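You operate a simulated robot arm through the tools that you are given. There is no shell and no other tool.

The job below is to be done with a simulated robot arm. You get a single attempt, and the scene is never put back.

## Task
Run the rotor rig at the speed on the job card, then stop it and switch the speed box off.
Fine: hold that speed for two seconds; press STOP; the dial ends at 0.

The check looks at the end state, three seconds after you hand in, the way a careful person would. Anything else that was tipped, shoved, dropped, spilled or broken makes it a failure.

## Robot
A 6-joint arm with a fingered hand, fixed in place. Base frame: the origin is on the floor under the middle of its stand, x ahead of it, y to its left, z up. Units: mm, rad, N and s.
With the tool pointing down near the work surface it reaches from about 300 to 700 mm from the base axis. Its first joint turns from -2.897 to 2.897 rad. Payload 4 kg.
Tool frame: the origin (TCP) lies between the finger pads and is the grasp point; the fingertips stand 22 mm ahead of it; z points along the fingers, y is the line along which they close. The gripper opens to 112 mm; its body begins 60 mm behind the TCP. The gripper is a hand of 4 fingers: y runs from the thumb to the fingers, the wrist lies at [0, 0, -218] in the tool frame, and closing takes about 1.5 s.
Orientation is told as [roll, pitch, yaw] about the base's x, y, z axes, in that order, counted from this pose: with the fingers straight down and closing along the base's y, the tool's x points along the base's -x, its y along +y and its z along -z.

## Interface
- The arm moves only by the tool move_arm. Its arguments are lists of equal length, an entry for each row: "dp": the shift along the tool's x, y, z in units of 30 mm (1.0 is 30 mm), a list of three; "rot": the turn, a rotation vector about the tool's x, y, z in units of 4 degrees (1.0 is 4 degrees), a list of three; "hand": the gripper command, from -1 (shut) to 1 (fully open), values between in proportion. In form: {"dp": [[x, y, z], ...], "rot": [[rx, ry, rz], ...], "hand": [hand, ...]}. A call has 1 to 20 rows; each row shifts and turns the commanded pose from where the row before left it, along the tool's axes as they then stand. A call with a number of a shift or a turn outside -1 to 1 is refused whole. Rows are played at 5 a second. More than 50 mm and 0.15 rad between two rows, or a gripper value outside its range, and nothing of the call is played. Where a pose cannot be reached the arm comes as near as it can. A force on the tool above 50 N (or 10 N above the force at the start of the call, whichever is more), or a blocked arm, ends the call early, and 0.2 s more pass. The fingers move at their own pace (about 45 mm/s each) and stop on an object; they squeeze with about 31 N. The grip force told is the motor's: it shows also when the fingers shut on nothing. Time passes only in rows, and 0.2 s behind the last, so rows that do not move let the fingers close. It gives the time, the measured TCP pose, the force on the tool (base axes), the opening and the grip force at its end, in the units of the frame above (readings bear some noise), with the torque about the TCP (base axes, N m) and any sound that the robot's microphone picked up.
- Cameras (640 x 400 px; columns grow to the right, rows downward): "scene" is fixed at [218.7, 650.2, 1641.8]; the picture's right is [-0.74, -0.68, 0.00], its down [-0.52, 0.57, -0.63] and it looks along [0.43, -0.47, -0.77] (base axes); focal length 329 px, centre (320, 200). "wrist" rides on the gripper at [69, 4, -83] in the tool frame; the picture's right is [-0.06, 1.00, 0.00], its down [-0.77, -0.05, -0.64] and it looks along [-0.64, -0.04, 0.77] (tool axes); focal length 243 px, centre (320, 200). There is no depth. A picture from a camera that has moved, and an enlarged one, comes with that camera's place and axes in the base frame and with its lens.
- camera(camera): a new picture of that camera. The clock stands still meanwhile.
- hand_shape(shape): the hand has 4 fingers and takes this shape, open, in about a second: jaw (thumb against the fingers, like two jaws); tri (thumb and two fingers); tip (a fingertip pinch); poke (one finger out to press); point (the index stretched); flat (the hand flat); cup (the hand cupped); fist (a fist). The gripper value then closes the fingers along that shape, each until it touches; the sizes above hold for jaw. It gives what a move gives, with no picture.
- enlarge(camera, box): a new picture of the part [left, top, right, bottom] of that camera's present view, enlarged. The clock stands still meanwhile.
- sign_off(): hands the job in; it is judged then, once.

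Places have to be worked out from the pictures, the camera data and where the tool is seen. Open the gripper and draw the arm clear of the work before you hand the job in, unless the task says otherwise.

The tools are called after "Call:" by a JSON object that holds its "name" and its "arguments". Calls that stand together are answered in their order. move_arm: Moves the arm, as the interface text tells. Its arguments: {"type":"object","properties":{"dp":{"type":"array","items":{"type":"array","items":{"type":"number"}}},"rot":{"type":"array","items":{"type":"array","items":{"type":"number"}}},"hand":{"type":"array","items":{"type":"number"}}},"required":["dp","rot","hand"]} The other tools are called the same way: hand_shape (shape) gives the hand a shape; camera (camera) takes a picture; enlarge (camera, box) takes an enlarged picture of a part of a camera's view; sign_off () hands the job in.

At the start:

```text
time: 0.0
tool_pos: [324.4, 232.6, 1269.2]
tool_rot: [0.0, -0.001, 0.0]
ft_force: [0.1, 0.5, -0.3]
wrist_torque: [-0.02, 0.05, -0.01]
grip_width: 112.0
gripper_force: 0.0
shape: jaw
```

scene: 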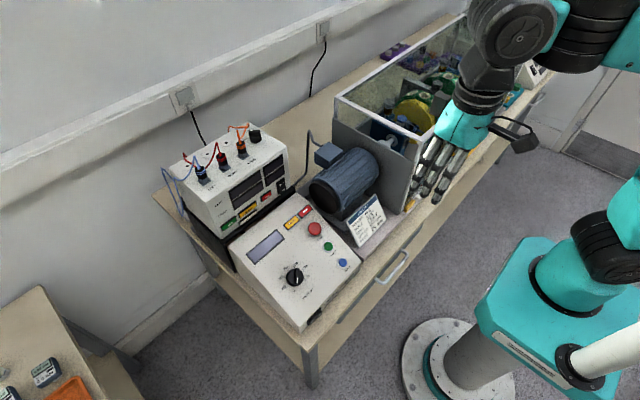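
wrist: 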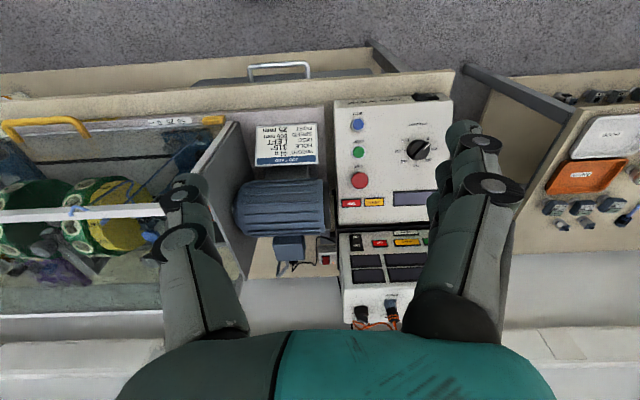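

I start by looking closely at the job card and the speed box panel, before moving anything.

Call:
{"name": "enlarge", "arguments": {"camera": "wrist", "box": [235, 110, 335, 180]}}

Call:
{"name": "enlarge", "arguments": {"camera": "wrist", "box": [320, 85, 470, 225]}}

Call:
{"name": "enlarge", "arguments": {"camera": "scene", "box": [220, 170, 400, 340]}}

Call:
{"name": "enlarge", "arguments": {"camera": "scene", "box": [330, 180, 400, 250]}}

```text
5.71 times, centred on (285, 145) of wrist
camera zoom: at [256.3, 237.5, 1352.8], right [0.06, 1.0, 0.0], down [0.77, -0.05, 0.64], along [0.64, -0.04, -0.77], focal length 1386 px, centre (520, 514)
```

zoom: 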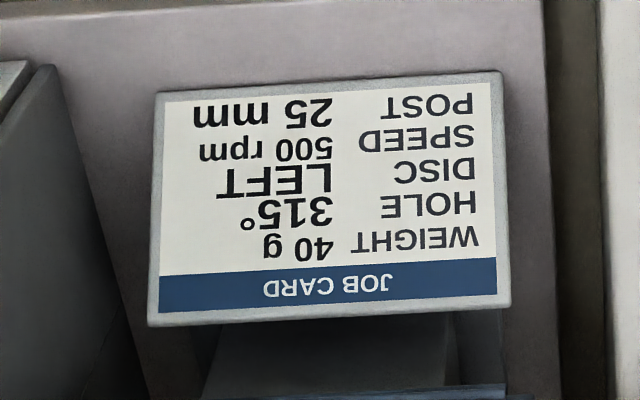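

```text
2.86 times, centred on (395, 155) of wrist
camera zoom: at [256.3, 237.5, 1352.8], right [0.06, 1.0, 0.0], down [0.77, -0.05, 0.64], along [0.64, -0.04, -0.77], focal length 693 px, centre (106, 329)
```

zoom: 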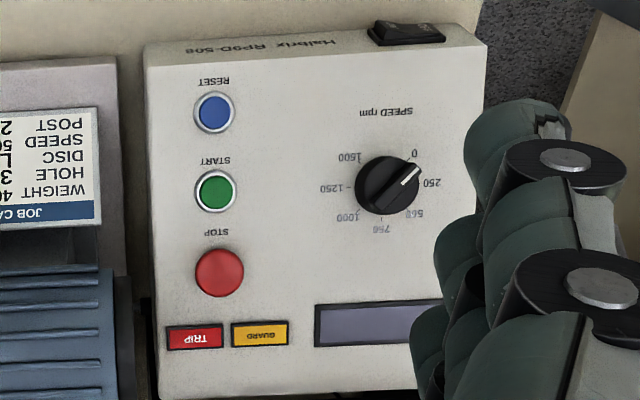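

```text
2.35 times, centred on (310, 255) of scene
camera zoom: at [218.7, 650.2, 1641.8], right [-0.74, -0.68, 0.0], down [-0.52, 0.57, -0.63], along [0.43, -0.47, -0.77], focal length 774 px, centre (344, 71)
```

zoom: 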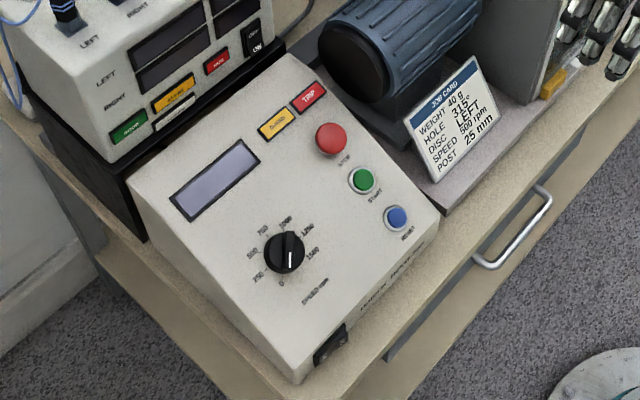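

```text
5.71 times, centred on (365, 215) of scene
camera zoom: at [218.7, 650.2, 1641.8], right [-0.74, -0.68, 0.0], down [-0.52, 0.57, -0.63], along [0.43, -0.47, -0.77], focal length 1879 px, centre (63, 114)
```

zoom: 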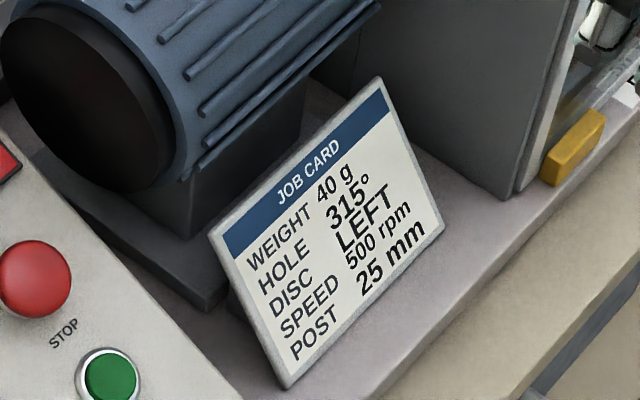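

The card says 500 rpm. Next I look at the rocker switch on the box front, the lamps and display, the guard with its yellow handle, and the rest of the bench.

Call:
{"name": "enlarge", "arguments": {"camera": "scene", "box": [240, 190, 350, 260]}}

Call:
{"name": "enlarge", "arguments": {"camera": "scene", "box": [260, 250, 360, 340]}}

Call:
{"name": "enlarge", "arguments": {"camera": "scene", "box": [160, 120, 310, 240]}}

Call:
{"name": "enlarge", "arguments": {"camera": "scene", "box": [320, 20, 560, 220]}}

Call:
{"name": "enlarge", "arguments": {"camera": "wrist", "box": [0, 80, 250, 300]}}

Call:
{"name": "enlarge", "arguments": {"camera": "wrist", "box": [220, 170, 440, 330]}}

Call:
{"name": "enlarge", "arguments": {"camera": "scene", "box": [0, 280, 150, 400]}}

Call:
{"name": "enlarge", "arguments": {"camera": "wrist", "box": [360, 80, 460, 180]}}

```text
5.71 times, centred on (295, 225) of scene
camera zoom: at [218.7, 650.2, 1641.8], right [-0.74, -0.68, 0.0], down [-0.52, 0.57, -0.63], along [0.43, -0.47, -0.77], focal length 1879 px, centre (463, 57)
```

zoom: 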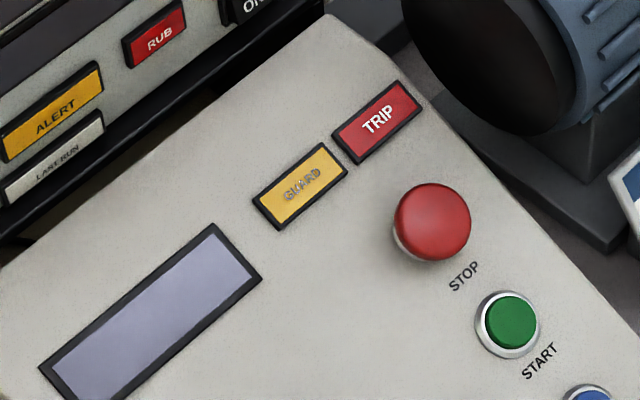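

```text
4.44 times, centred on (310, 295) of scene
camera zoom: at [218.7, 650.2, 1641.8], right [-0.74, -0.68, 0.0], down [-0.52, 0.57, -0.63], along [0.43, -0.47, -0.77], focal length 1461 px, centre (364, -222)
```

zoom: 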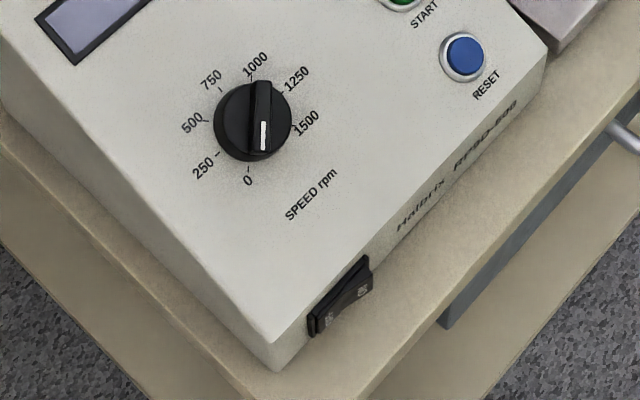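

```text
3.33 times, centred on (235, 180) of scene
camera zoom: at [218.7, 650.2, 1641.8], right [-0.74, -0.68, 0.0], down [-0.52, 0.57, -0.63], along [0.43, -0.47, -0.77], focal length 1096 px, centre (603, 267)
```

zoom: 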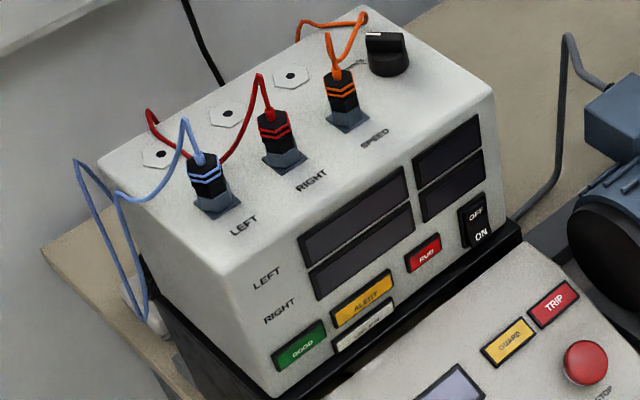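

```text
2.00 times, centred on (440, 120) of scene
camera zoom: at [218.7, 650.2, 1641.8], right [-0.74, -0.68, 0.0], down [-0.52, 0.57, -0.63], along [0.43, -0.47, -0.77], focal length 658 px, centre (80, 360)
```

zoom: 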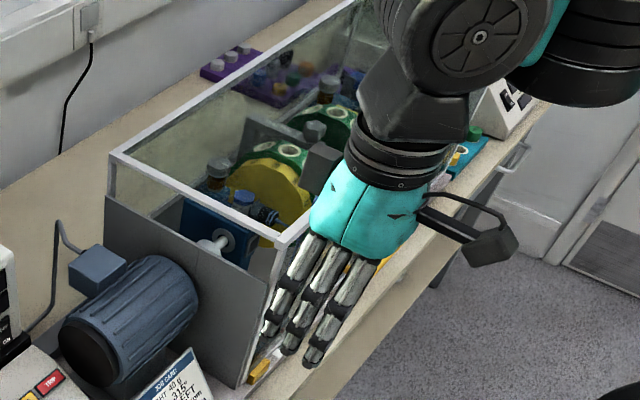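

```text
1.82 times, centred on (125, 190) of wrist
camera zoom: at [256.3, 237.5, 1352.8], right [0.06, 1.0, 0.0], down [0.77, -0.05, 0.64], along [0.64, -0.04, -0.77], focal length 441 px, centre (674, 218)
```

zoom: 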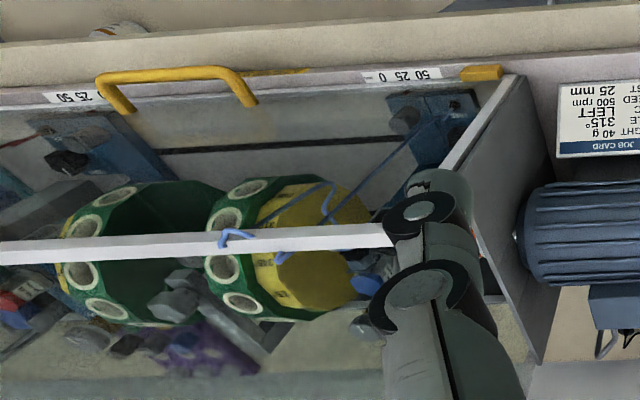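

```text
2.50 times, centred on (330, 250) of wrist
camera zoom: at [256.3, 237.5, 1352.8], right [0.06, 1.0, 0.0], down [0.77, -0.05, 0.64], along [0.64, -0.04, -0.77], focal length 606 px, centre (295, 75)
```

zoom: 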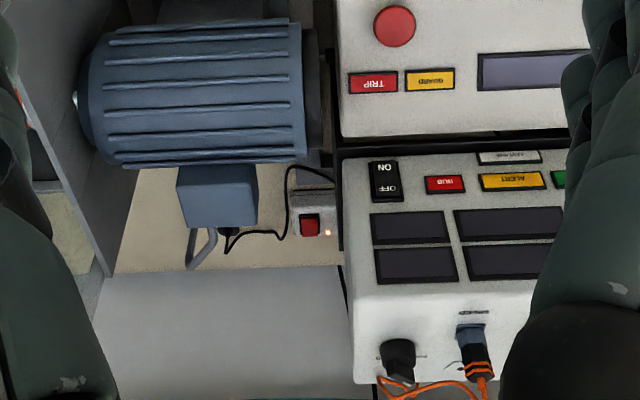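

```text
3.33 times, centred on (75, 340) of scene
camera zoom: at [218.7, 650.2, 1641.8], right [-0.74, -0.68, 0.0], down [-0.52, 0.57, -0.63], along [0.43, -0.47, -0.77], focal length 1096 px, centre (1137, -267)
```

zoom: 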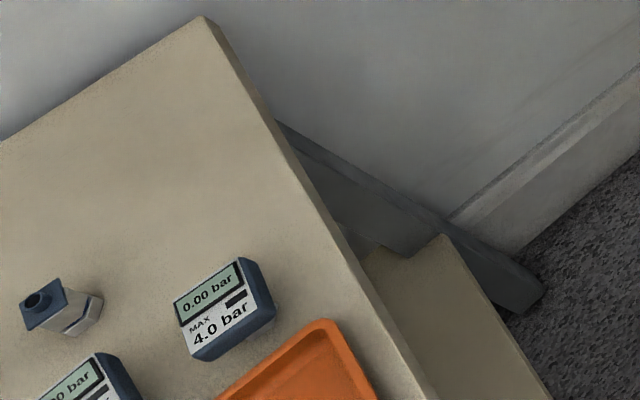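

```text
4.00 times, centred on (410, 130) of wrist
camera zoom: at [256.3, 237.5, 1352.8], right [0.06, 1.0, 0.0], down [0.77, -0.05, 0.64], along [0.64, -0.04, -0.77], focal length 970 px, centre (-40, 480)
```

zoom: 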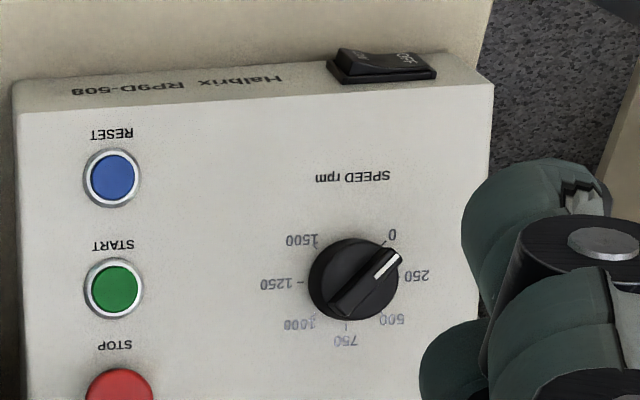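

The dial looks to be at 0, the display is dark and the rocker on the front is probably off. Triangulating gives the knob at about (508,424,908), STOP (555,303,938), START (509,302,902), RESET (457,302,882) and the rocker (424,444,839). I'll move the hand in front of and above the panel for a closer view.

Call:
{"name": "move_arm", "arguments": {"dp": [[-0.1, 0.65, 0.9], [-0.1, 0.65, 0.9], [-0.1, 0.65, 0.9], [-0.1, 0.65, 0.9], [-0.1, 0.65, 0.9], [-0.1, 0.65, 0.9], [-0.1, 0.65, 0.9], [0, 0, 0]], "rot": [[0, 0, 0], [0, 0, 0], [0, 0, 0], [0, 0, 0], [0, 0, 0], [0, 0, 0], [0, 0, 0], [0, 0, 0]], "hand": [1, 1, 1, 1, 1, 1, 1, 1]}}

Call:
{"name": "camera", "arguments": {"camera": "wrist"}}

Call:
{"name": "camera", "arguments": {"camera": "scene"}}

```text
time: 1.8
tool_pos: [348.4, 372.5, 1079.8]
tool_rot: [0.002, -0.001, 0.0]
ft_force: [0.6, -0.9, 0.2]
wrist_torque: [0.0, -0.01, 0.0]
grip_width: 111.9
gripper_force: 0.1
shape: jaw
```

```text
taken
camera wrist: at [279.6, 375.4, 1164.8], right [0.06, 1.0, 0.0], down [0.77, -0.05, 0.64], along [0.64, -0.04, -0.77], focal length 243 px, centre (320, 200)
```

wrist: 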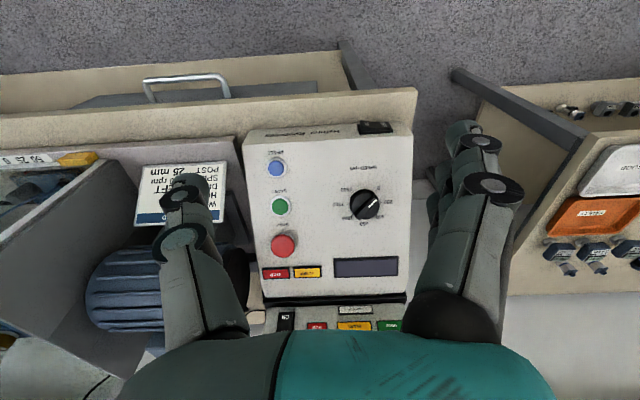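

```text
taken
```

scene: 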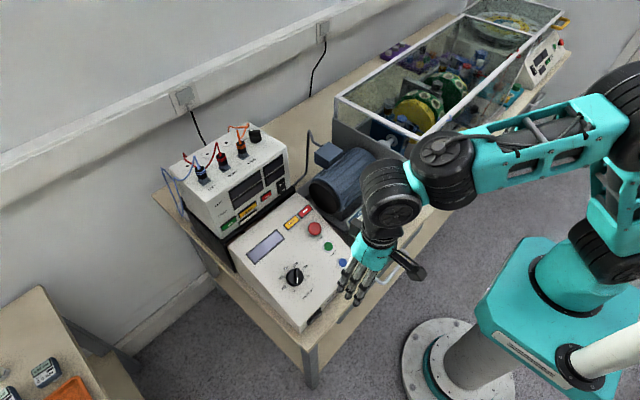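

The panel is now in good view; I zoom in on the rocker, dial and lamps, and on the rig guard in the scene view.

Call:
{"name": "enlarge", "arguments": {"camera": "wrist", "box": [320, 110, 420, 170]}}

Call:
{"name": "enlarge", "arguments": {"camera": "wrist", "box": [320, 170, 420, 240]}}

Call:
{"name": "enlarge", "arguments": {"camera": "wrist", "box": [240, 120, 420, 300]}}

Call:
{"name": "enlarge", "arguments": {"camera": "scene", "box": [330, 0, 580, 170]}}

Call:
{"name": "enlarge", "arguments": {"camera": "wrist", "box": [0, 130, 220, 300]}}

```text
6.40 times, centred on (370, 140) of wrist
camera zoom: at [279.6, 375.4, 1164.8], right [0.06, 1.0, 0.0], down [0.77, -0.05, 0.64], along [0.64, -0.04, -0.77], focal length 1553 px, centre (0, 584)
```

zoom: 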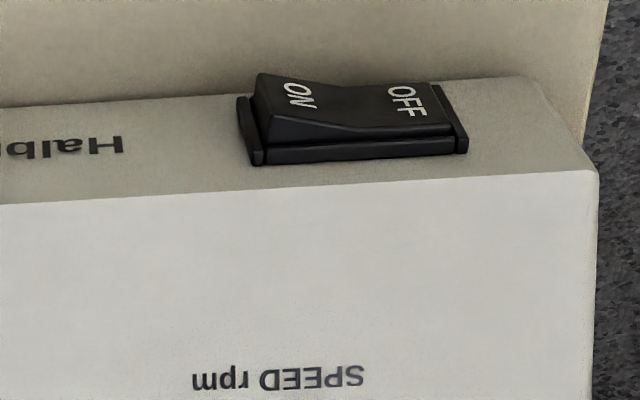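

```text
5.71 times, centred on (370, 205) of wrist
camera zoom: at [279.6, 375.4, 1164.8], right [0.06, 1.0, 0.0], down [0.77, -0.05, 0.64], along [0.64, -0.04, -0.77], focal length 1386 px, centre (34, 171)
```

zoom: 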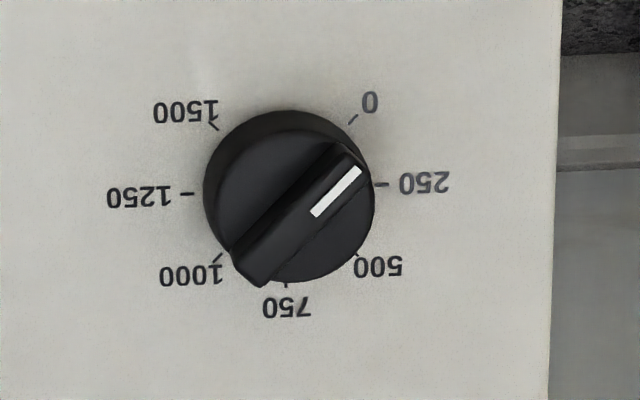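

```text
2.22 times, centred on (330, 210) of wrist
camera zoom: at [279.6, 375.4, 1164.8], right [0.06, 1.0, 0.0], down [0.77, -0.05, 0.64], along [0.64, -0.04, -0.77], focal length 539 px, centre (298, 178)
```

zoom: 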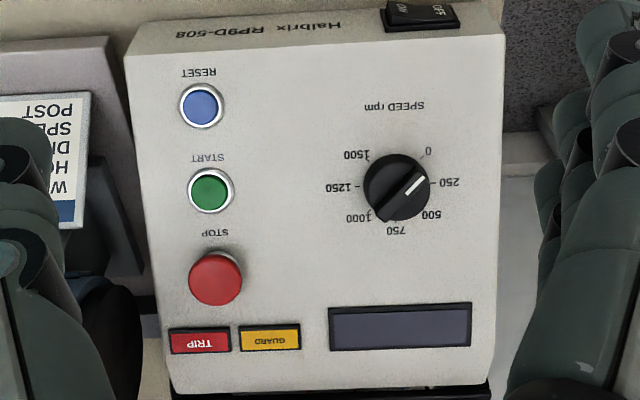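

```text
2.35 times, centred on (455, 85) of scene
camera zoom: at [218.7, 650.2, 1641.8], right [-0.74, -0.68, 0.0], down [-0.52, 0.57, -0.63], along [0.43, -0.47, -0.77], focal length 774 px, centre (2, 471)
```

zoom: 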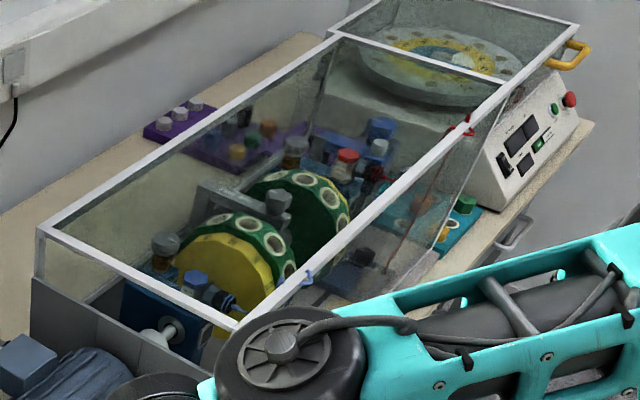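

```text
2.35 times, centred on (110, 215) of wrist
camera zoom: at [279.6, 375.4, 1164.8], right [0.06, 1.0, 0.0], down [0.77, -0.05, 0.64], along [0.64, -0.04, -0.77], focal length 571 px, centre (814, 165)
```

zoom: 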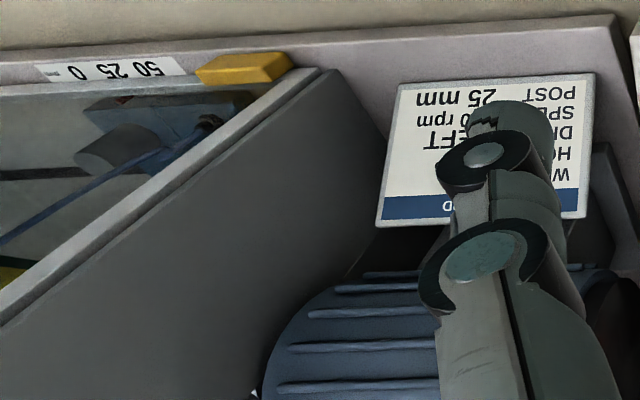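

The rocker's ON end (towards -y) stands proud, so the box is off, and the panel slopes about 22° up away from the robot. I'll shape the hand to poke here in free air and look where the finger ends up.

Call:
{"name": "hand_shape", "arguments": {"shape": "poke"}}

Call:
{"name": "camera", "arguments": {"camera": "wrist"}}

Call:
{"name": "enlarge", "arguments": {"camera": "scene", "box": [310, 210, 430, 320]}}

```text
time: 2.7
tool_pos: [347.8, 371.7, 1081.8]
tool_rot: [-0.001, 0.001, -0.002]
ft_force: [-0.4, -0.4, 0.3]
wrist_torque: [-0.01, 0.01, -0.02]
grip_width: 0.0
gripper_force: 0.1
shape: poke
```

```text
taken
camera wrist: at [279.5, 375.1, 1165.1], right [0.06, 1.0, 0.0], down [0.77, -0.05, 0.64], along [0.64, -0.04, -0.77], focal length 243 px, centre (320, 200)
```

wrist: 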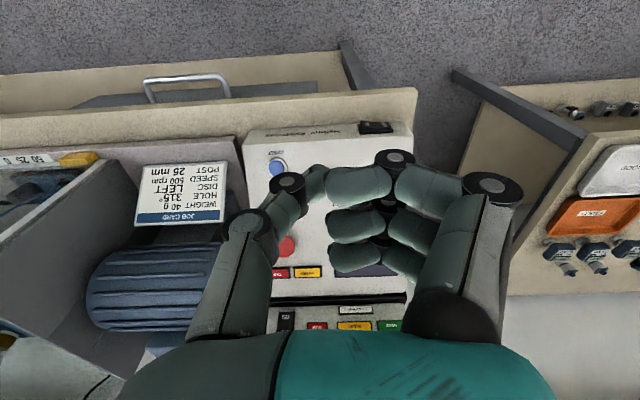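

```text
3.64 times, centred on (370, 265) of scene
camera zoom: at [218.7, 650.2, 1641.8], right [-0.74, -0.68, 0.0], down [-0.52, 0.57, -0.63], along [0.43, -0.47, -0.77], focal length 1196 px, centre (138, -36)
```

zoom: 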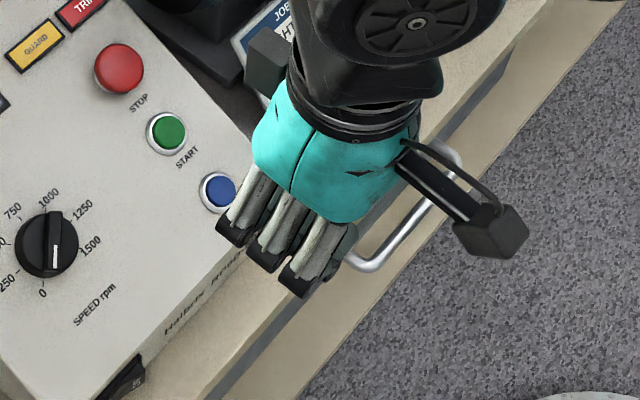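

The fingers look mostly curled in the poke shape, so I zoom in to see which finger points ahead.

Call:
{"name": "enlarge", "arguments": {"camera": "wrist", "box": [190, 130, 540, 350]}}

Call:
{"name": "hand_shape", "arguments": {"shape": "point"}}

Call:
{"name": "camera", "arguments": {"camera": "wrist"}}

Call:
{"name": "enlarge", "arguments": {"camera": "scene", "box": [310, 210, 430, 320]}}

```text
1.82 times, centred on (365, 240) of wrist
camera zoom: at [279.5, 375.1, 1165.1], right [0.06, 1.0, 0.0], down [0.77, -0.05, 0.64], along [0.64, -0.04, -0.77], focal length 441 px, centre (238, 127)
```

zoom: 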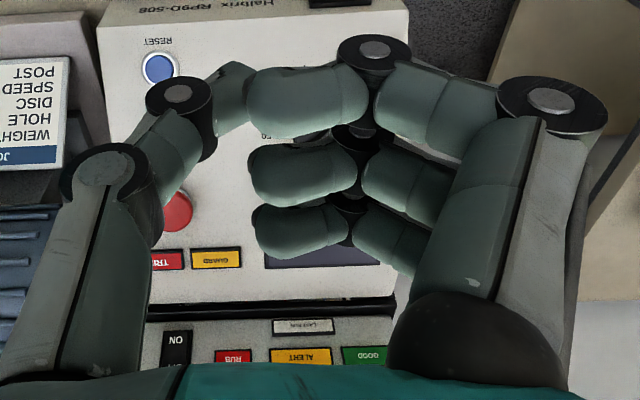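

```text
time: 3.6
tool_pos: [347.3, 371.7, 1080.8]
tool_rot: [0.0, 0.002, 0.0]
ft_force: [-0.4, -0.5, 0.3]
wrist_torque: [-0.04, 0.01, 0.02]
grip_width: 105.9
gripper_force: 0.0
shape: point
```

```text
taken
camera wrist: at [279.5, 375.1, 1165.1], right [0.06, 1.0, 0.0], down [0.77, -0.05, 0.64], along [0.64, -0.04, -0.77], focal length 243 px, centre (320, 200)
```

wrist: 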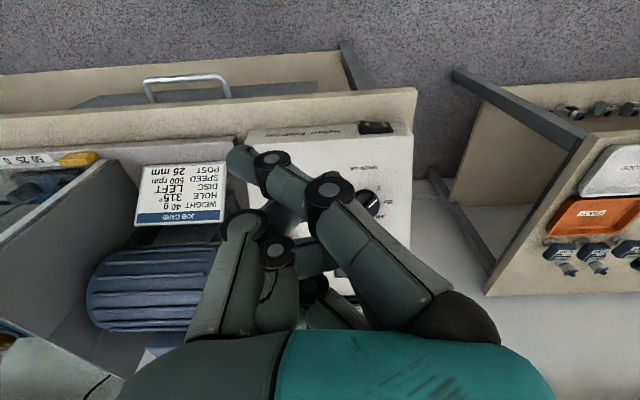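

```text
3.64 times, centred on (370, 265) of scene
camera zoom: at [218.7, 650.2, 1641.8], right [-0.74, -0.68, 0.0], down [-0.52, 0.57, -0.63], along [0.43, -0.47, -0.77], focal length 1196 px, centre (138, -36)
```

zoom: 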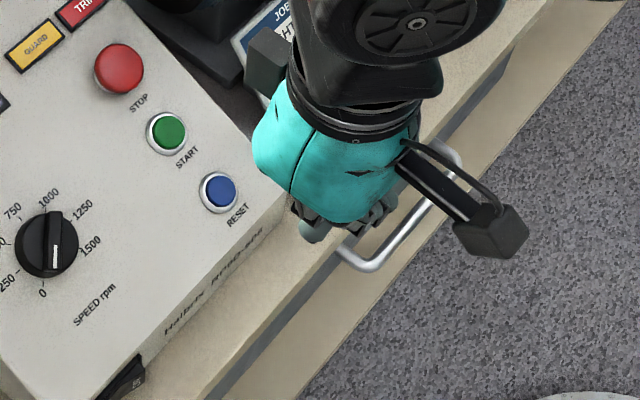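

The shapes may not have finished moving, so I let a second pass with the hand open in this shape and look again.

Call:
{"name": "move_arm", "arguments": {"dp": [[0, 0, 0], [0, 0, 0], [0, 0, 0], [0, 0, 0], [0, 0, 0]], "rot": [[0, 0, 0], [0, 0, 0], [0, 0, 0], [0, 0, 0], [0, 0, 0]], "hand": [1, 1, 1, 1, 1]}}

Call:
{"name": "camera", "arguments": {"camera": "wrist"}}

Call:
{"name": "enlarge", "arguments": {"camera": "scene", "box": [310, 210, 430, 320]}}

```text
time: 4.8
tool_pos: [347.1, 370.5, 1080.8]
tool_rot: [0.0, 0.001, 0.001]
ft_force: [0.2, 0.9, 0.2]
wrist_torque: [0.0, -0.01, 0.05]
grip_width: 106.0
gripper_force: 0.0
shape: point
```

```text
taken
camera wrist: at [279.5, 375.1, 1165.1], right [0.06, 1.0, 0.0], down [0.77, -0.05, 0.64], along [0.64, -0.04, -0.77], focal length 243 px, centre (320, 200)
```

wrist: 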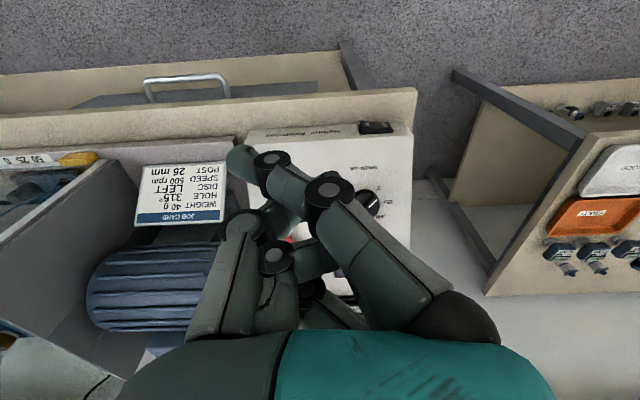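

```text
3.64 times, centred on (370, 265) of scene
camera zoom: at [218.7, 650.2, 1641.8], right [-0.74, -0.68, 0.0], down [-0.52, 0.57, -0.63], along [0.43, -0.47, -0.77], focal length 1196 px, centre (138, -36)
```

zoom: 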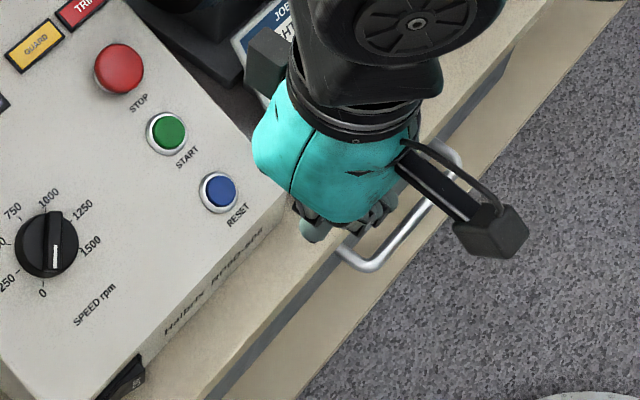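

In "point" the index stretches across towards the thumb side. I go back to poke and let time pass with the hand value fully open, to see its settled form.

Call:
{"name": "hand_shape", "arguments": {"shape": "poke"}}

Call:
{"name": "move_arm", "arguments": {"dp": [[0, 0, 0], [0, 0, 0], [0, 0, 0], [0, 0, 0], [0, 0, 0]], "rot": [[0, 0, 0], [0, 0, 0], [0, 0, 0], [0, 0, 0], [0, 0, 0]], "hand": [1, 1, 1, 1, 1]}}

Call:
{"name": "camera", "arguments": {"camera": "wrist"}}

Call:
{"name": "move_arm", "arguments": {"dp": [[0, 0, 0], [0, 0, 0], [0, 0, 0], [0, 0, 0], [0, 0, 0], [0, 0, 0], [0, 0, 0]], "rot": [[0, 0, 0], [0, 0, 0], [0, 0, 0], [0, 0, 0], [0, 0, 0], [0, 0, 0], [0, 0, 0]], "hand": [-1, -1, -1, -1, -1, -1, -1]}}

Call:
{"name": "camera", "arguments": {"camera": "wrist"}}

```text
time: 5.7
tool_pos: [348.4, 371.7, 1081.3]
tool_rot: [0.002, -0.001, 0.001]
ft_force: [0.2, 0.3, -1.1]
wrist_torque: [0.01, 0.01, 0.02]
grip_width: 0.0
gripper_force: 0.1
shape: poke
```

```text
time: 6.9
tool_pos: [346.8, 371.6, 1080.5]
tool_rot: [0.0, 0.0, -0.001]
ft_force: [0.6, -0.5, -0.3]
wrist_torque: [0.04, -0.06, 0.02]
grip_width: 0.0
gripper_force: 0.0
shape: poke
```

```text
taken
camera wrist: at [279.5, 375.1, 1165.1], right [0.06, 1.0, 0.0], down [0.77, -0.05, 0.64], along [0.64, -0.04, -0.77], focal length 243 px, centre (320, 200)
```

wrist: 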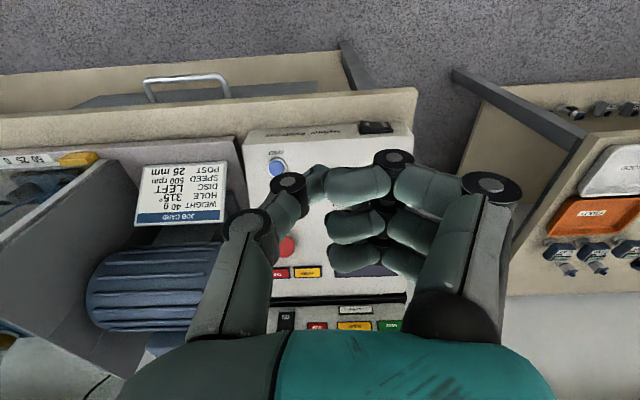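

```text
time: 8.5
tool_pos: [346.7, 371.2, 1080.9]
tool_rot: [-0.001, -0.001, 0.001]
ft_force: [0.7, 0.3, -0.1]
wrist_torque: [0.04, 0.02, -0.01]
grip_width: 0.0
gripper_force: 24.2
shape: jaw
```

```text
taken
camera wrist: at [279.5, 375.1, 1165.1], right [0.06, 1.0, 0.0], down [0.77, -0.05, 0.64], along [0.64, -0.04, -0.77], focal length 243 px, centre (320, 200)
```

wrist: 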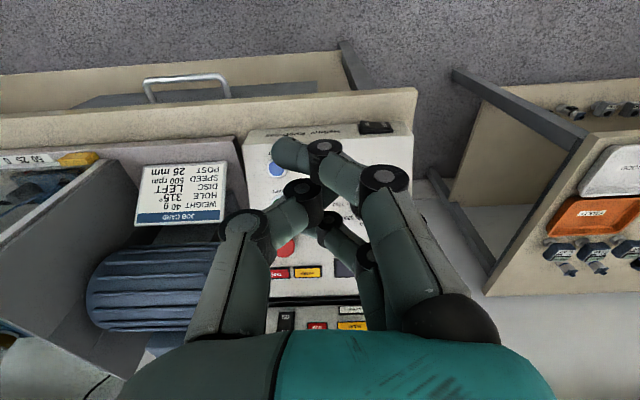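

Closing with -1 turned the shape back to "jaw", so in poke I must keep the hand value at 1. I re-shape to poke and yaw the hand about 90° in free air, so the scene camera can see which finger is frontmost.

Call:
{"name": "hand_shape", "arguments": {"shape": "poke"}}

Call:
{"name": "move_arm", "arguments": {"dp": [[0, 0, 0], [0, 0, 0], [0, 0, 0], [0, 0, 0], [0, 0, 0], [0, 0, 0], [0, 0, 0], [0, 0, 0], [0, 0, 0], [0, 0, 0], [0, 0, 0], [0, 0, 0], [0, 0, 0], [0, 0, 0], [0, 0, 0], [0, 0, 0], [0, 0, 0], [0, 0, 0], [0, 0, 0], [0, 0, 0]], "rot": [[0, 0, -1], [0, 0, -1], [0, 0, -1], [0, 0, -1], [0, 0, -1], [0, 0, -1], [0, 0, -1], [0, 0, -1], [0, 0, -1], [0, 0, -1], [0, 0, -1], [0, 0, -1], [0, 0, -1], [0, 0, -1], [0, 0, -1], [0, 0, -1], [0, 0, -1], [0, 0, -1], [0, 0, -1], [0, 0, -1]], "hand": [1, 1, 1, 1, 1, 1, 1, 1, 1, 1, 1, 1, 1, 1, 1, 1, 1, 1, 1, 1]}}

Call:
{"name": "enlarge", "arguments": {"camera": "scene", "box": [310, 200, 430, 310]}}

Call:
{"name": "camera", "arguments": {"camera": "wrist"}}

```text
time: 9.4
tool_pos: [347.8, 371.6, 1081.8]
tool_rot: [0.0, -0.001, 0.0]
ft_force: [-0.7, 0.2, -0.2]
wrist_torque: [0.03, 0.0, 0.01]
grip_width: 0.0
gripper_force: 0.0
shape: poke
```

```text
time: 13.6
tool_pos: [345.2, 370.2, 1079.6]
tool_rot: [0.0, -0.001, 1.4]
ft_force: [0.4, 0.3, 0.2]
wrist_torque: [0.01, 0.01, 0.0]
grip_width: 0.0
gripper_force: 0.0
shape: poke
```

```text
3.64 times, centred on (370, 255) of scene
camera zoom: at [218.7, 650.2, 1641.8], right [-0.74, -0.68, 0.0], down [-0.52, 0.57, -0.63], along [0.43, -0.47, -0.77], focal length 1196 px, centre (138, 0)
```

zoom: 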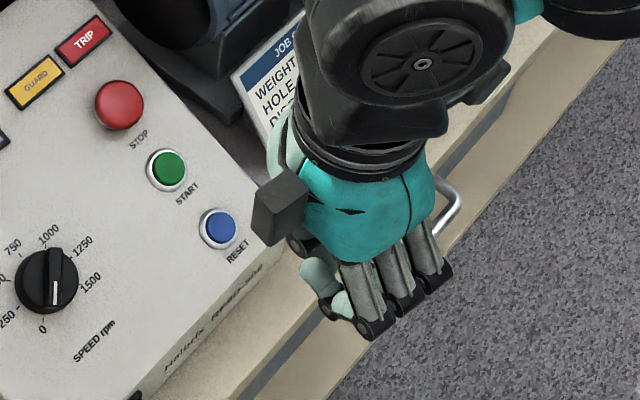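

```text
taken
camera wrist: at [330.6, 302.2, 1163.6], right [-0.97, 0.23, 0.0], down [0.18, 0.75, 0.64], along [0.15, 0.62, -0.77], focal length 243 px, centre (320, 200)
```

wrist: 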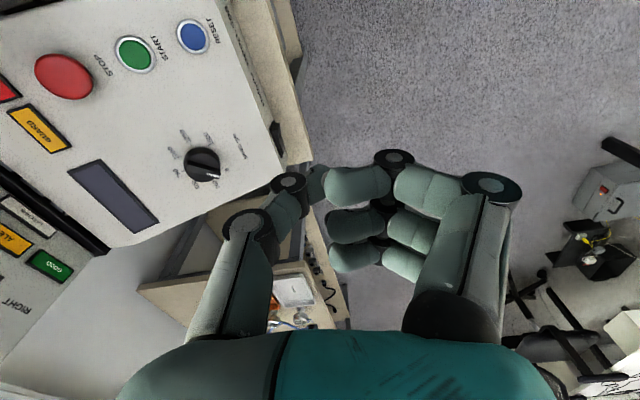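

The hand now shows partly from the side; I enlarge further to pick out the front tips.

Call:
{"name": "enlarge", "arguments": {"camera": "scene", "box": [350, 250, 400, 300]}}

Call:
{"name": "enlarge", "arguments": {"camera": "wrist", "box": [220, 130, 420, 290]}}

```text
8.00 times, centred on (375, 275) of scene
camera zoom: at [218.7, 650.2, 1641.8], right [-0.74, -0.68, 0.0], down [-0.52, 0.57, -0.63], along [0.43, -0.47, -0.77], focal length 2630 px, centre (-120, -400)
```

zoom: 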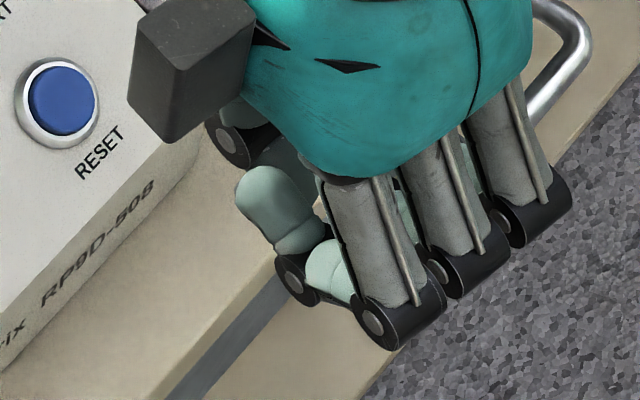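

```text
2.50 times, centred on (320, 210) of wrist
camera zoom: at [330.6, 302.2, 1163.6], right [-0.97, 0.23, 0.0], down [0.18, 0.75, 0.64], along [0.15, 0.62, -0.77], focal length 606 px, centre (320, 175)
```

zoom: 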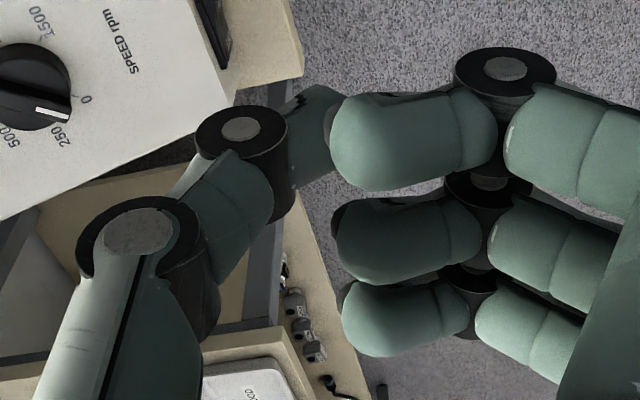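

In poke the three fingers are folded and the thumb is the digit that stands out, with its tip about 15–20 mm ahead of the TCP on the axis. Before choosing, I look at the "flat" and "tip" shapes too.

Call:
{"name": "hand_shape", "arguments": {"shape": "flat"}}

Call:
{"name": "camera", "arguments": {"camera": "wrist"}}

Call:
{"name": "enlarge", "arguments": {"camera": "scene", "box": [330, 220, 430, 320]}}

Call:
{"name": "hand_shape", "arguments": {"shape": "tip"}}

Call:
{"name": "camera", "arguments": {"camera": "wrist"}}

Call:
{"name": "enlarge", "arguments": {"camera": "scene", "box": [330, 220, 430, 320]}}

```text
time: 14.5
tool_pos: [345.2, 369.4, 1079.8]
tool_rot: [0.0, 0.0, 1.396]
ft_force: [-0.5, -0.8, -0.5]
wrist_torque: [0.02, 0.0, -0.02]
grip_width: 105.9
gripper_force: 0.0
shape: flat
```

```text
taken
camera wrist: at [330.5, 302.2, 1163.6], right [-0.97, 0.24, 0.0], down [0.18, 0.74, 0.64], along [0.15, 0.62, -0.77], focal length 243 px, centre (320, 200)
```

wrist: 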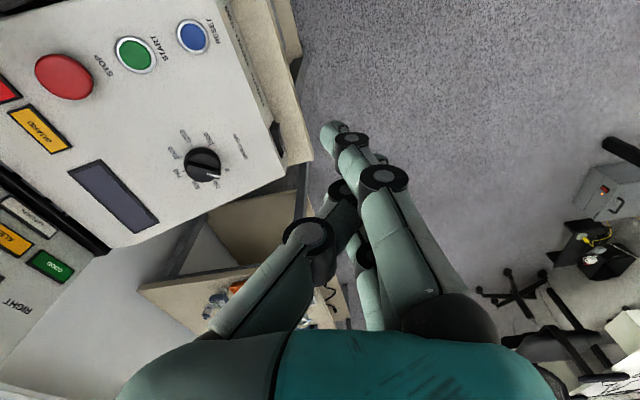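

```text
4.00 times, centred on (380, 270) of scene
camera zoom: at [218.7, 650.2, 1641.8], right [-0.74, -0.68, 0.0], down [-0.52, 0.57, -0.63], along [0.43, -0.47, -0.77], focal length 1315 px, centre (80, -80)
```

zoom: 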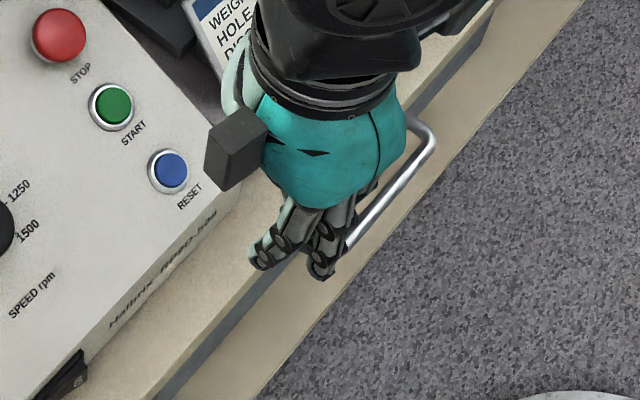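

```text
time: 15.4
tool_pos: [345.4, 369.9, 1080.5]
tool_rot: [0.0, 0.001, 1.395]
ft_force: [0.0, -0.6, 0.4]
wrist_torque: [-0.03, -0.01, -0.01]
grip_width: 111.8
gripper_force: 0.1
shape: tip
```

```text
taken
camera wrist: at [330.5, 302.2, 1163.6], right [-0.97, 0.24, 0.0], down [0.18, 0.74, 0.64], along [0.15, 0.62, -0.77], focal length 243 px, centre (320, 200)
```

wrist: 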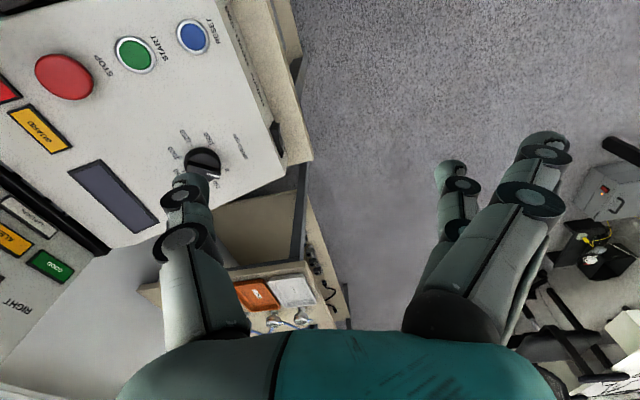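

```text
4.00 times, centred on (380, 270) of scene
camera zoom: at [218.7, 650.2, 1641.8], right [-0.74, -0.68, 0.0], down [-0.52, 0.57, -0.63], along [0.43, -0.47, -0.77], focal length 1315 px, centre (80, -80)
```

zoom: 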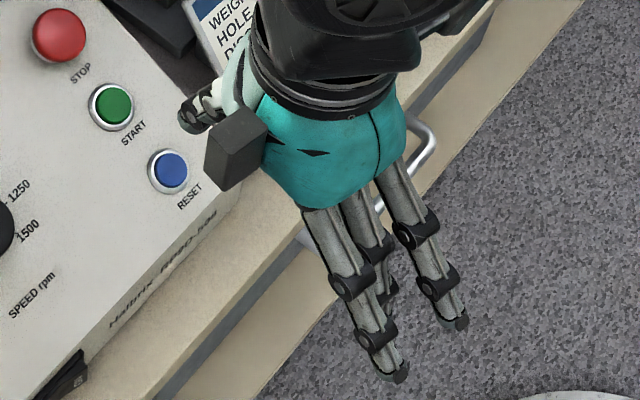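

"Flat" and "tip" splay the fingers differently, while poke gives a single forward thumb. I go back to poke and turn the hand to about -137° yaw, so the scene camera sees the thumb side; this also tests the wrist range.

Call:
{"name": "hand_shape", "arguments": {"shape": "poke"}}

Call:
{"name": "move_arm", "arguments": {"dp": [[0, 0, 0], [0, 0, 0], [0, 0, 0], [0, 0, 0], [0, 0, 0], [0, 0, 0], [0, 0, 0], [0, 0, 0], [0, 0, 0], [0, 0, 0], [0, 0, 0], [0, 0, 0], [0, 0, 0], [0, 0, 0], [0, 0, 0], [0, 0, 0], [0, 0, 0], [0, 0, 0], [0, 0, 0], [0, 0, 0]], "rot": [[0, 0, 1], [0, 0, 1], [0, 0, 1], [0, 0, 1], [0, 0, 1], [0, 0, 1], [0, 0, 1], [0, 0, 1], [0, 0, 1], [0, 0, 1], [0, 0, 1], [0, 0, 1], [0, 0, 1], [0, 0, 1], [0, 0, 1], [0, 0, 1], [0, 0, 1], [0, 0, 1], [0, 0, 1], [0, 0, 1]], "hand": [1, 1, 1, 1, 1, 1, 1, 1, 1, 1, 1, 1, 1, 1, 1, 1, 1, 1, 1, 1]}}

Call:
{"name": "move_arm", "arguments": {"dp": [[0, 0, 0], [0, 0, 0], [0, 0, 0], [0, 0, 0], [0, 0, 0], [0, 0, 0], [0, 0, 0], [0, 0, 0], [0, 0, 0], [0, 0, 0], [0, 0, 0], [0, 0, 0], [0, 0, 0], [0, 0, 0], [0, 0, 0], [0, 0, 0], [0, 0, 0], [0, 0, 0], [0, 0, 0], [0, 0, 0]], "rot": [[0, 0, 1], [0, 0, 1], [0, 0, 1], [0, 0, 1], [0, 0, 1], [0, 0, 1], [0, 0, 1], [0, 0, 1], [0, 0, 1], [0, 0, 1], [0, 0, 1], [0, 0, 1], [0, 0, 1], [0, 0, 1], [0, 0, 1], [0, 0, 1], [0, 0, 1], [0, 0, 1], [0, 0, 1], [0, 0, 1]], "hand": [1, 1, 1, 1, 1, 1, 1, 1, 1, 1, 1, 1, 1, 1, 1, 1, 1, 1, 1, 1]}}

Call:
{"name": "move_arm", "arguments": {"dp": [[0, 0, 0], [0, 0, 0], [0, 0, 0], [0, 0, 0], [0, 0, 0], [0, 0, 0], [0, 0, 0], [0, 0, 0], [0, 0, 0], [0, 0, 0], [0, 0, 0], [0, 0, 0], [0, 0, 0], [0, 0, 0]], "rot": [[0, 0, 1], [0, 0, 1], [0, 0, 1], [0, 0, 1], [0, 0, 1], [0, 0, 1], [0, 0, 1], [0, 0, 1], [0, 0, 1], [0, 0, 1], [0, 0, 1], [0, 0, 1], [0, 0, 1], [0, 0, 1]], "hand": [1, 1, 1, 1, 1, 1, 1, 1, 1, 1, 1, 1, 1, 1]}}

Call:
{"name": "enlarge", "arguments": {"camera": "scene", "box": [330, 220, 430, 320]}}

Call:
{"name": "camera", "arguments": {"camera": "wrist"}}

```text
time: 16.3
tool_pos: [345.5, 370.6, 1080.5]
tool_rot: [-0.001, 0.0, 1.396]
ft_force: [-0.4, -0.6, 0.6]
wrist_torque: [0.03, -0.02, -0.01]
grip_width: 0.1
gripper_force: 0.1
shape: poke
```

```text
time: 20.5
tool_pos: [345.0, 370.0, 1080.8]
tool_rot: [0.0, 0.001, -0.001]
ft_force: [-0.2, -0.1, -0.1]
wrist_torque: [0.01, -0.02, 0.0]
grip_width: 0.2
gripper_force: 0.0
shape: poke
```

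```text
time: 24.7
tool_pos: [345.4, 370.5, 1079.0]
tool_rot: [0.0, 0.001, -1.397]
ft_force: [-0.6, 0.2, -0.3]
wrist_torque: [0.01, 0.01, -0.02]
grip_width: 0.1
gripper_force: 0.0
shape: poke
```

```text
time: 27.7
tool_pos: [346.0, 369.8, 1079.2]
tool_rot: [-0.001, 0.001, -2.375]
ft_force: [-0.7, 0.2, 0.7]
wrist_torque: [0.01, -0.01, 0.0]
grip_width: 0.0
gripper_force: 0.0
shape: poke
```

```text
4.00 times, centred on (380, 270) of scene
camera zoom: at [218.7, 650.2, 1641.8], right [-0.74, -0.68, 0.0], down [-0.52, 0.57, -0.63], along [0.43, -0.47, -0.77], focal length 1315 px, centre (80, -80)
```

zoom: 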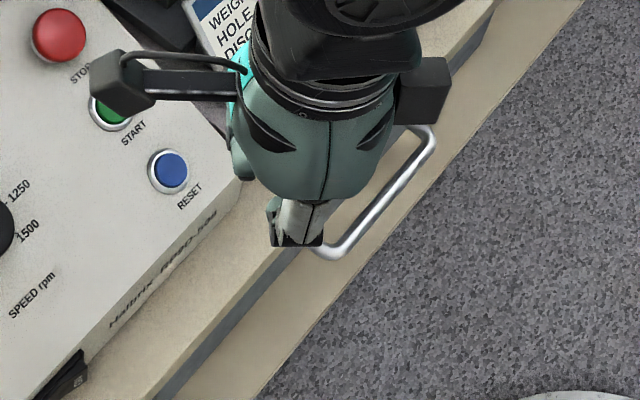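

```text
taken
camera wrist: at [399.6, 414.7, 1163.5], right [0.65, -0.76, 0.0], down [-0.58, -0.5, 0.64], along [-0.49, -0.42, -0.77], focal length 243 px, centre (320, 200)
```

wrist: 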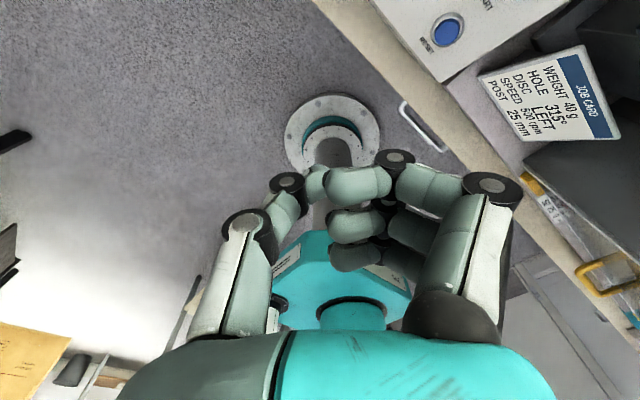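

Wrist range is fine over this span, and the thumb sits at X≈0 with its tip about 15 mm ahead of the TCP. I bring yaw back to 0, then pitch the tool about -55° so the thumb can push the rocker's ON end in the +x direction.

Call:
{"name": "move_arm", "arguments": {"dp": [[0, 0, 0], [0, 0, 0], [0, 0, 0], [0, 0, 0], [0, 0, 0], [0, 0, 0], [0, 0, 0], [0, 0, 0], [0, 0, 0], [0, 0, 0], [0, 0, 0], [0, 0, 0], [0, 0, 0], [0, 0, 0], [0, 0, 0], [0, 0, 0], [0, 0, 0], [0, 0, 0], [0, 0, 0], [0, 0, 0]], "rot": [[0, 0, -1], [0, 0, -1], [0, 0, -1], [0, 0, -1], [0, 0, -1], [0, 0, -1], [0, 0, -1], [0, 0, -1], [0, 0, -1], [0, 0, -1], [0, 0, -1], [0, 0, -1], [0, 0, -1], [0, 0, -1], [0, 0, -1], [0, 0, -1], [0, 0, -1], [0, 0, -1], [0, 0, -1], [0, 0, -1]], "hand": [1, 1, 1, 1, 1, 1, 1, 1, 1, 1, 1, 1, 1, 1, 1, 1, 1, 1, 1, 1]}}

Call:
{"name": "move_arm", "arguments": {"dp": [[0, 0, 0], [0, 0, 0], [0, 0, 0], [0, 0, 0], [0, 0, 0], [0, 0, 0], [0, 0, 0], [0, 0, 0], [0, 0, 0], [0, 0, 0], [0, 0, 0], [0, 0, 0], [0, 0, 0], [0, 0, 0]], "rot": [[0, 0, -1], [0, 0, -1], [0, 0, -1], [0, 0, -1], [0, 0, -1], [0, 0, -1], [0, 0, -1], [0, 0, -1], [0, 0, -1], [0, 0, -1], [0, 0, -1], [0, 0, -1], [0, 0, -1], [0, 0, -1]], "hand": [1, 1, 1, 1, 1, 1, 1, 1, 1, 1, 1, 1, 1, 1]}}

Call:
{"name": "move_arm", "arguments": {"dp": [[0, 0, 0], [0, 0, 0], [0, 0, 0], [0, 0, 0], [0, 0, 0], [0, 0, 0], [0, 0, 0], [0, 0, 0], [0, 0, 0], [0, 0, 0], [0, 0, 0], [0, 0, 0], [0, 0, 0], [0, 0, 0]], "rot": [[0, -0.98, 0], [0, -0.98, 0], [0, -0.98, 0], [0, -0.98, 0], [0, -0.98, 0], [0, -0.98, 0], [0, -0.98, 0], [0, -0.98, 0], [0, -0.98, 0], [0, -0.98, 0], [0, -0.98, 0], [0, -0.98, 0], [0, -0.98, 0], [0, -0.98, 0]], "hand": [1, 1, 1, 1, 1, 1, 1, 1, 1, 1, 1, 1, 1, 1]}}

Call:
{"name": "camera", "arguments": {"camera": "scene"}}

Call:
{"name": "camera", "arguments": {"camera": "wrist"}}

```text
time: 31.9
tool_pos: [344.1, 371.1, 1080.0]
tool_rot: [0.0, -0.001, -0.977]
ft_force: [-0.8, 0.2, 0.0]
wrist_torque: [-0.02, 0.04, -0.02]
grip_width: 0.3
gripper_force: 0.0
shape: poke
```

```text
time: 34.9
tool_pos: [346.4, 370.4, 1081.1]
tool_rot: [0.0, -0.001, 0.002]
ft_force: [0.1, -0.2, 0.7]
wrist_torque: [-0.01, -0.02, -0.01]
grip_width: 0.0
gripper_force: 0.0
shape: poke
```

```text
time: 37.9
tool_pos: [345.6, 369.8, 1081.0]
tool_rot: [0.002, -0.957, 0.0]
ft_force: [-1.2, 0.6, 0.0]
wrist_torque: [-0.01, -0.01, -0.01]
grip_width: 0.1
gripper_force: 0.1
shape: poke
```

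```text
taken
```

scene: 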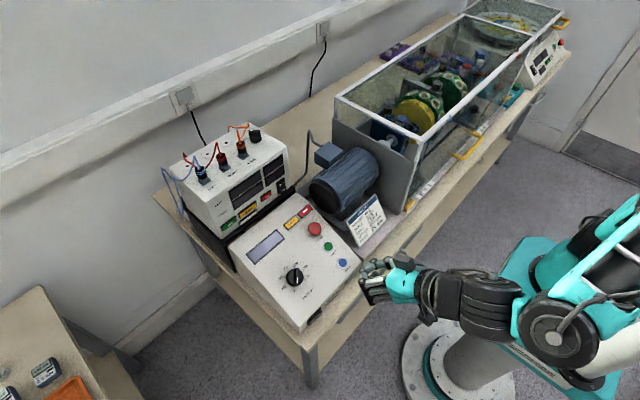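

```text
taken
camera wrist: at [238.3, 373.9, 1072.3], right [0.04, 1.0, 0.05], down [-0.09, -0.05, 1.0], along [1.0, -0.04, 0.08], focal length 243 px, centre (320, 200)
```

wrist: 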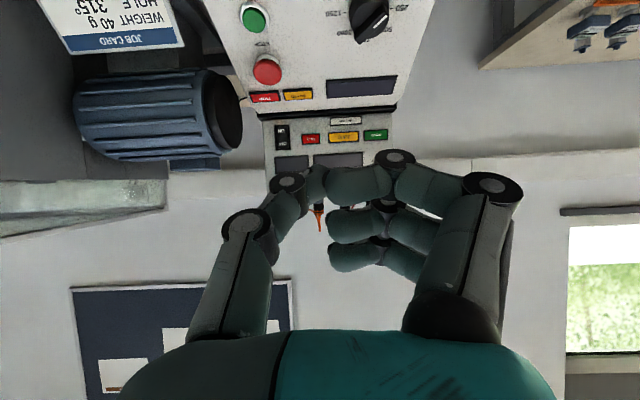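

The tilt worked. I enlarge the scene view of the hand to check the thumb tip relative to the TCP in this pose.

Call:
{"name": "enlarge", "arguments": {"camera": "scene", "box": [345, 235, 425, 315]}}

Call:
{"name": "enlarge", "arguments": {"camera": "scene", "box": [320, 0, 580, 220]}}

```text
5.00 times, centred on (385, 275) of scene
camera zoom: at [218.7, 650.2, 1641.8], right [-0.74, -0.68, 0.0], down [-0.52, 0.57, -0.63], along [0.43, -0.47, -0.77], focal length 1644 px, centre (-5, -175)
```

zoom: 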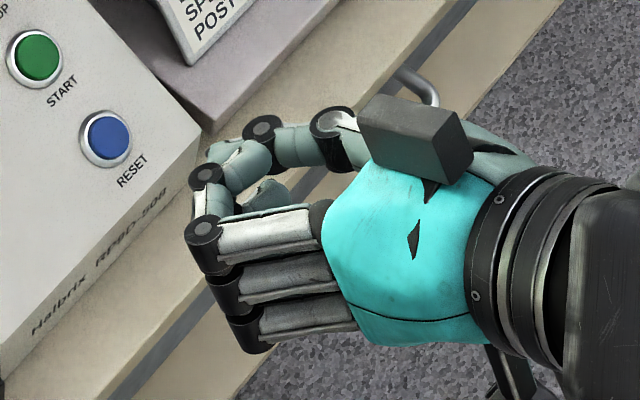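

```text
1.82 times, centred on (450, 110) of scene
camera zoom: at [218.7, 650.2, 1641.8], right [-0.74, -0.68, 0.0], down [-0.52, 0.57, -0.63], along [0.43, -0.47, -0.77], focal length 598 px, centre (84, 364)
```

zoom: 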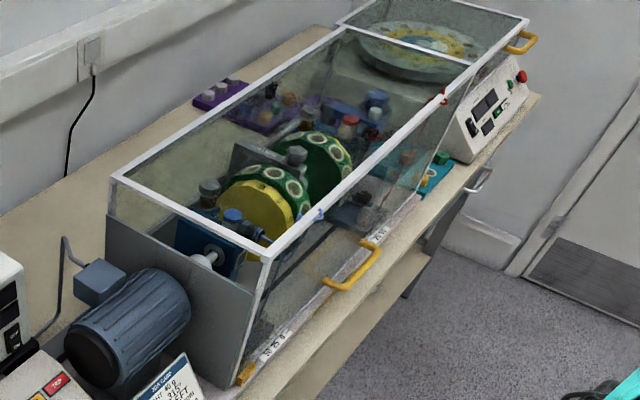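

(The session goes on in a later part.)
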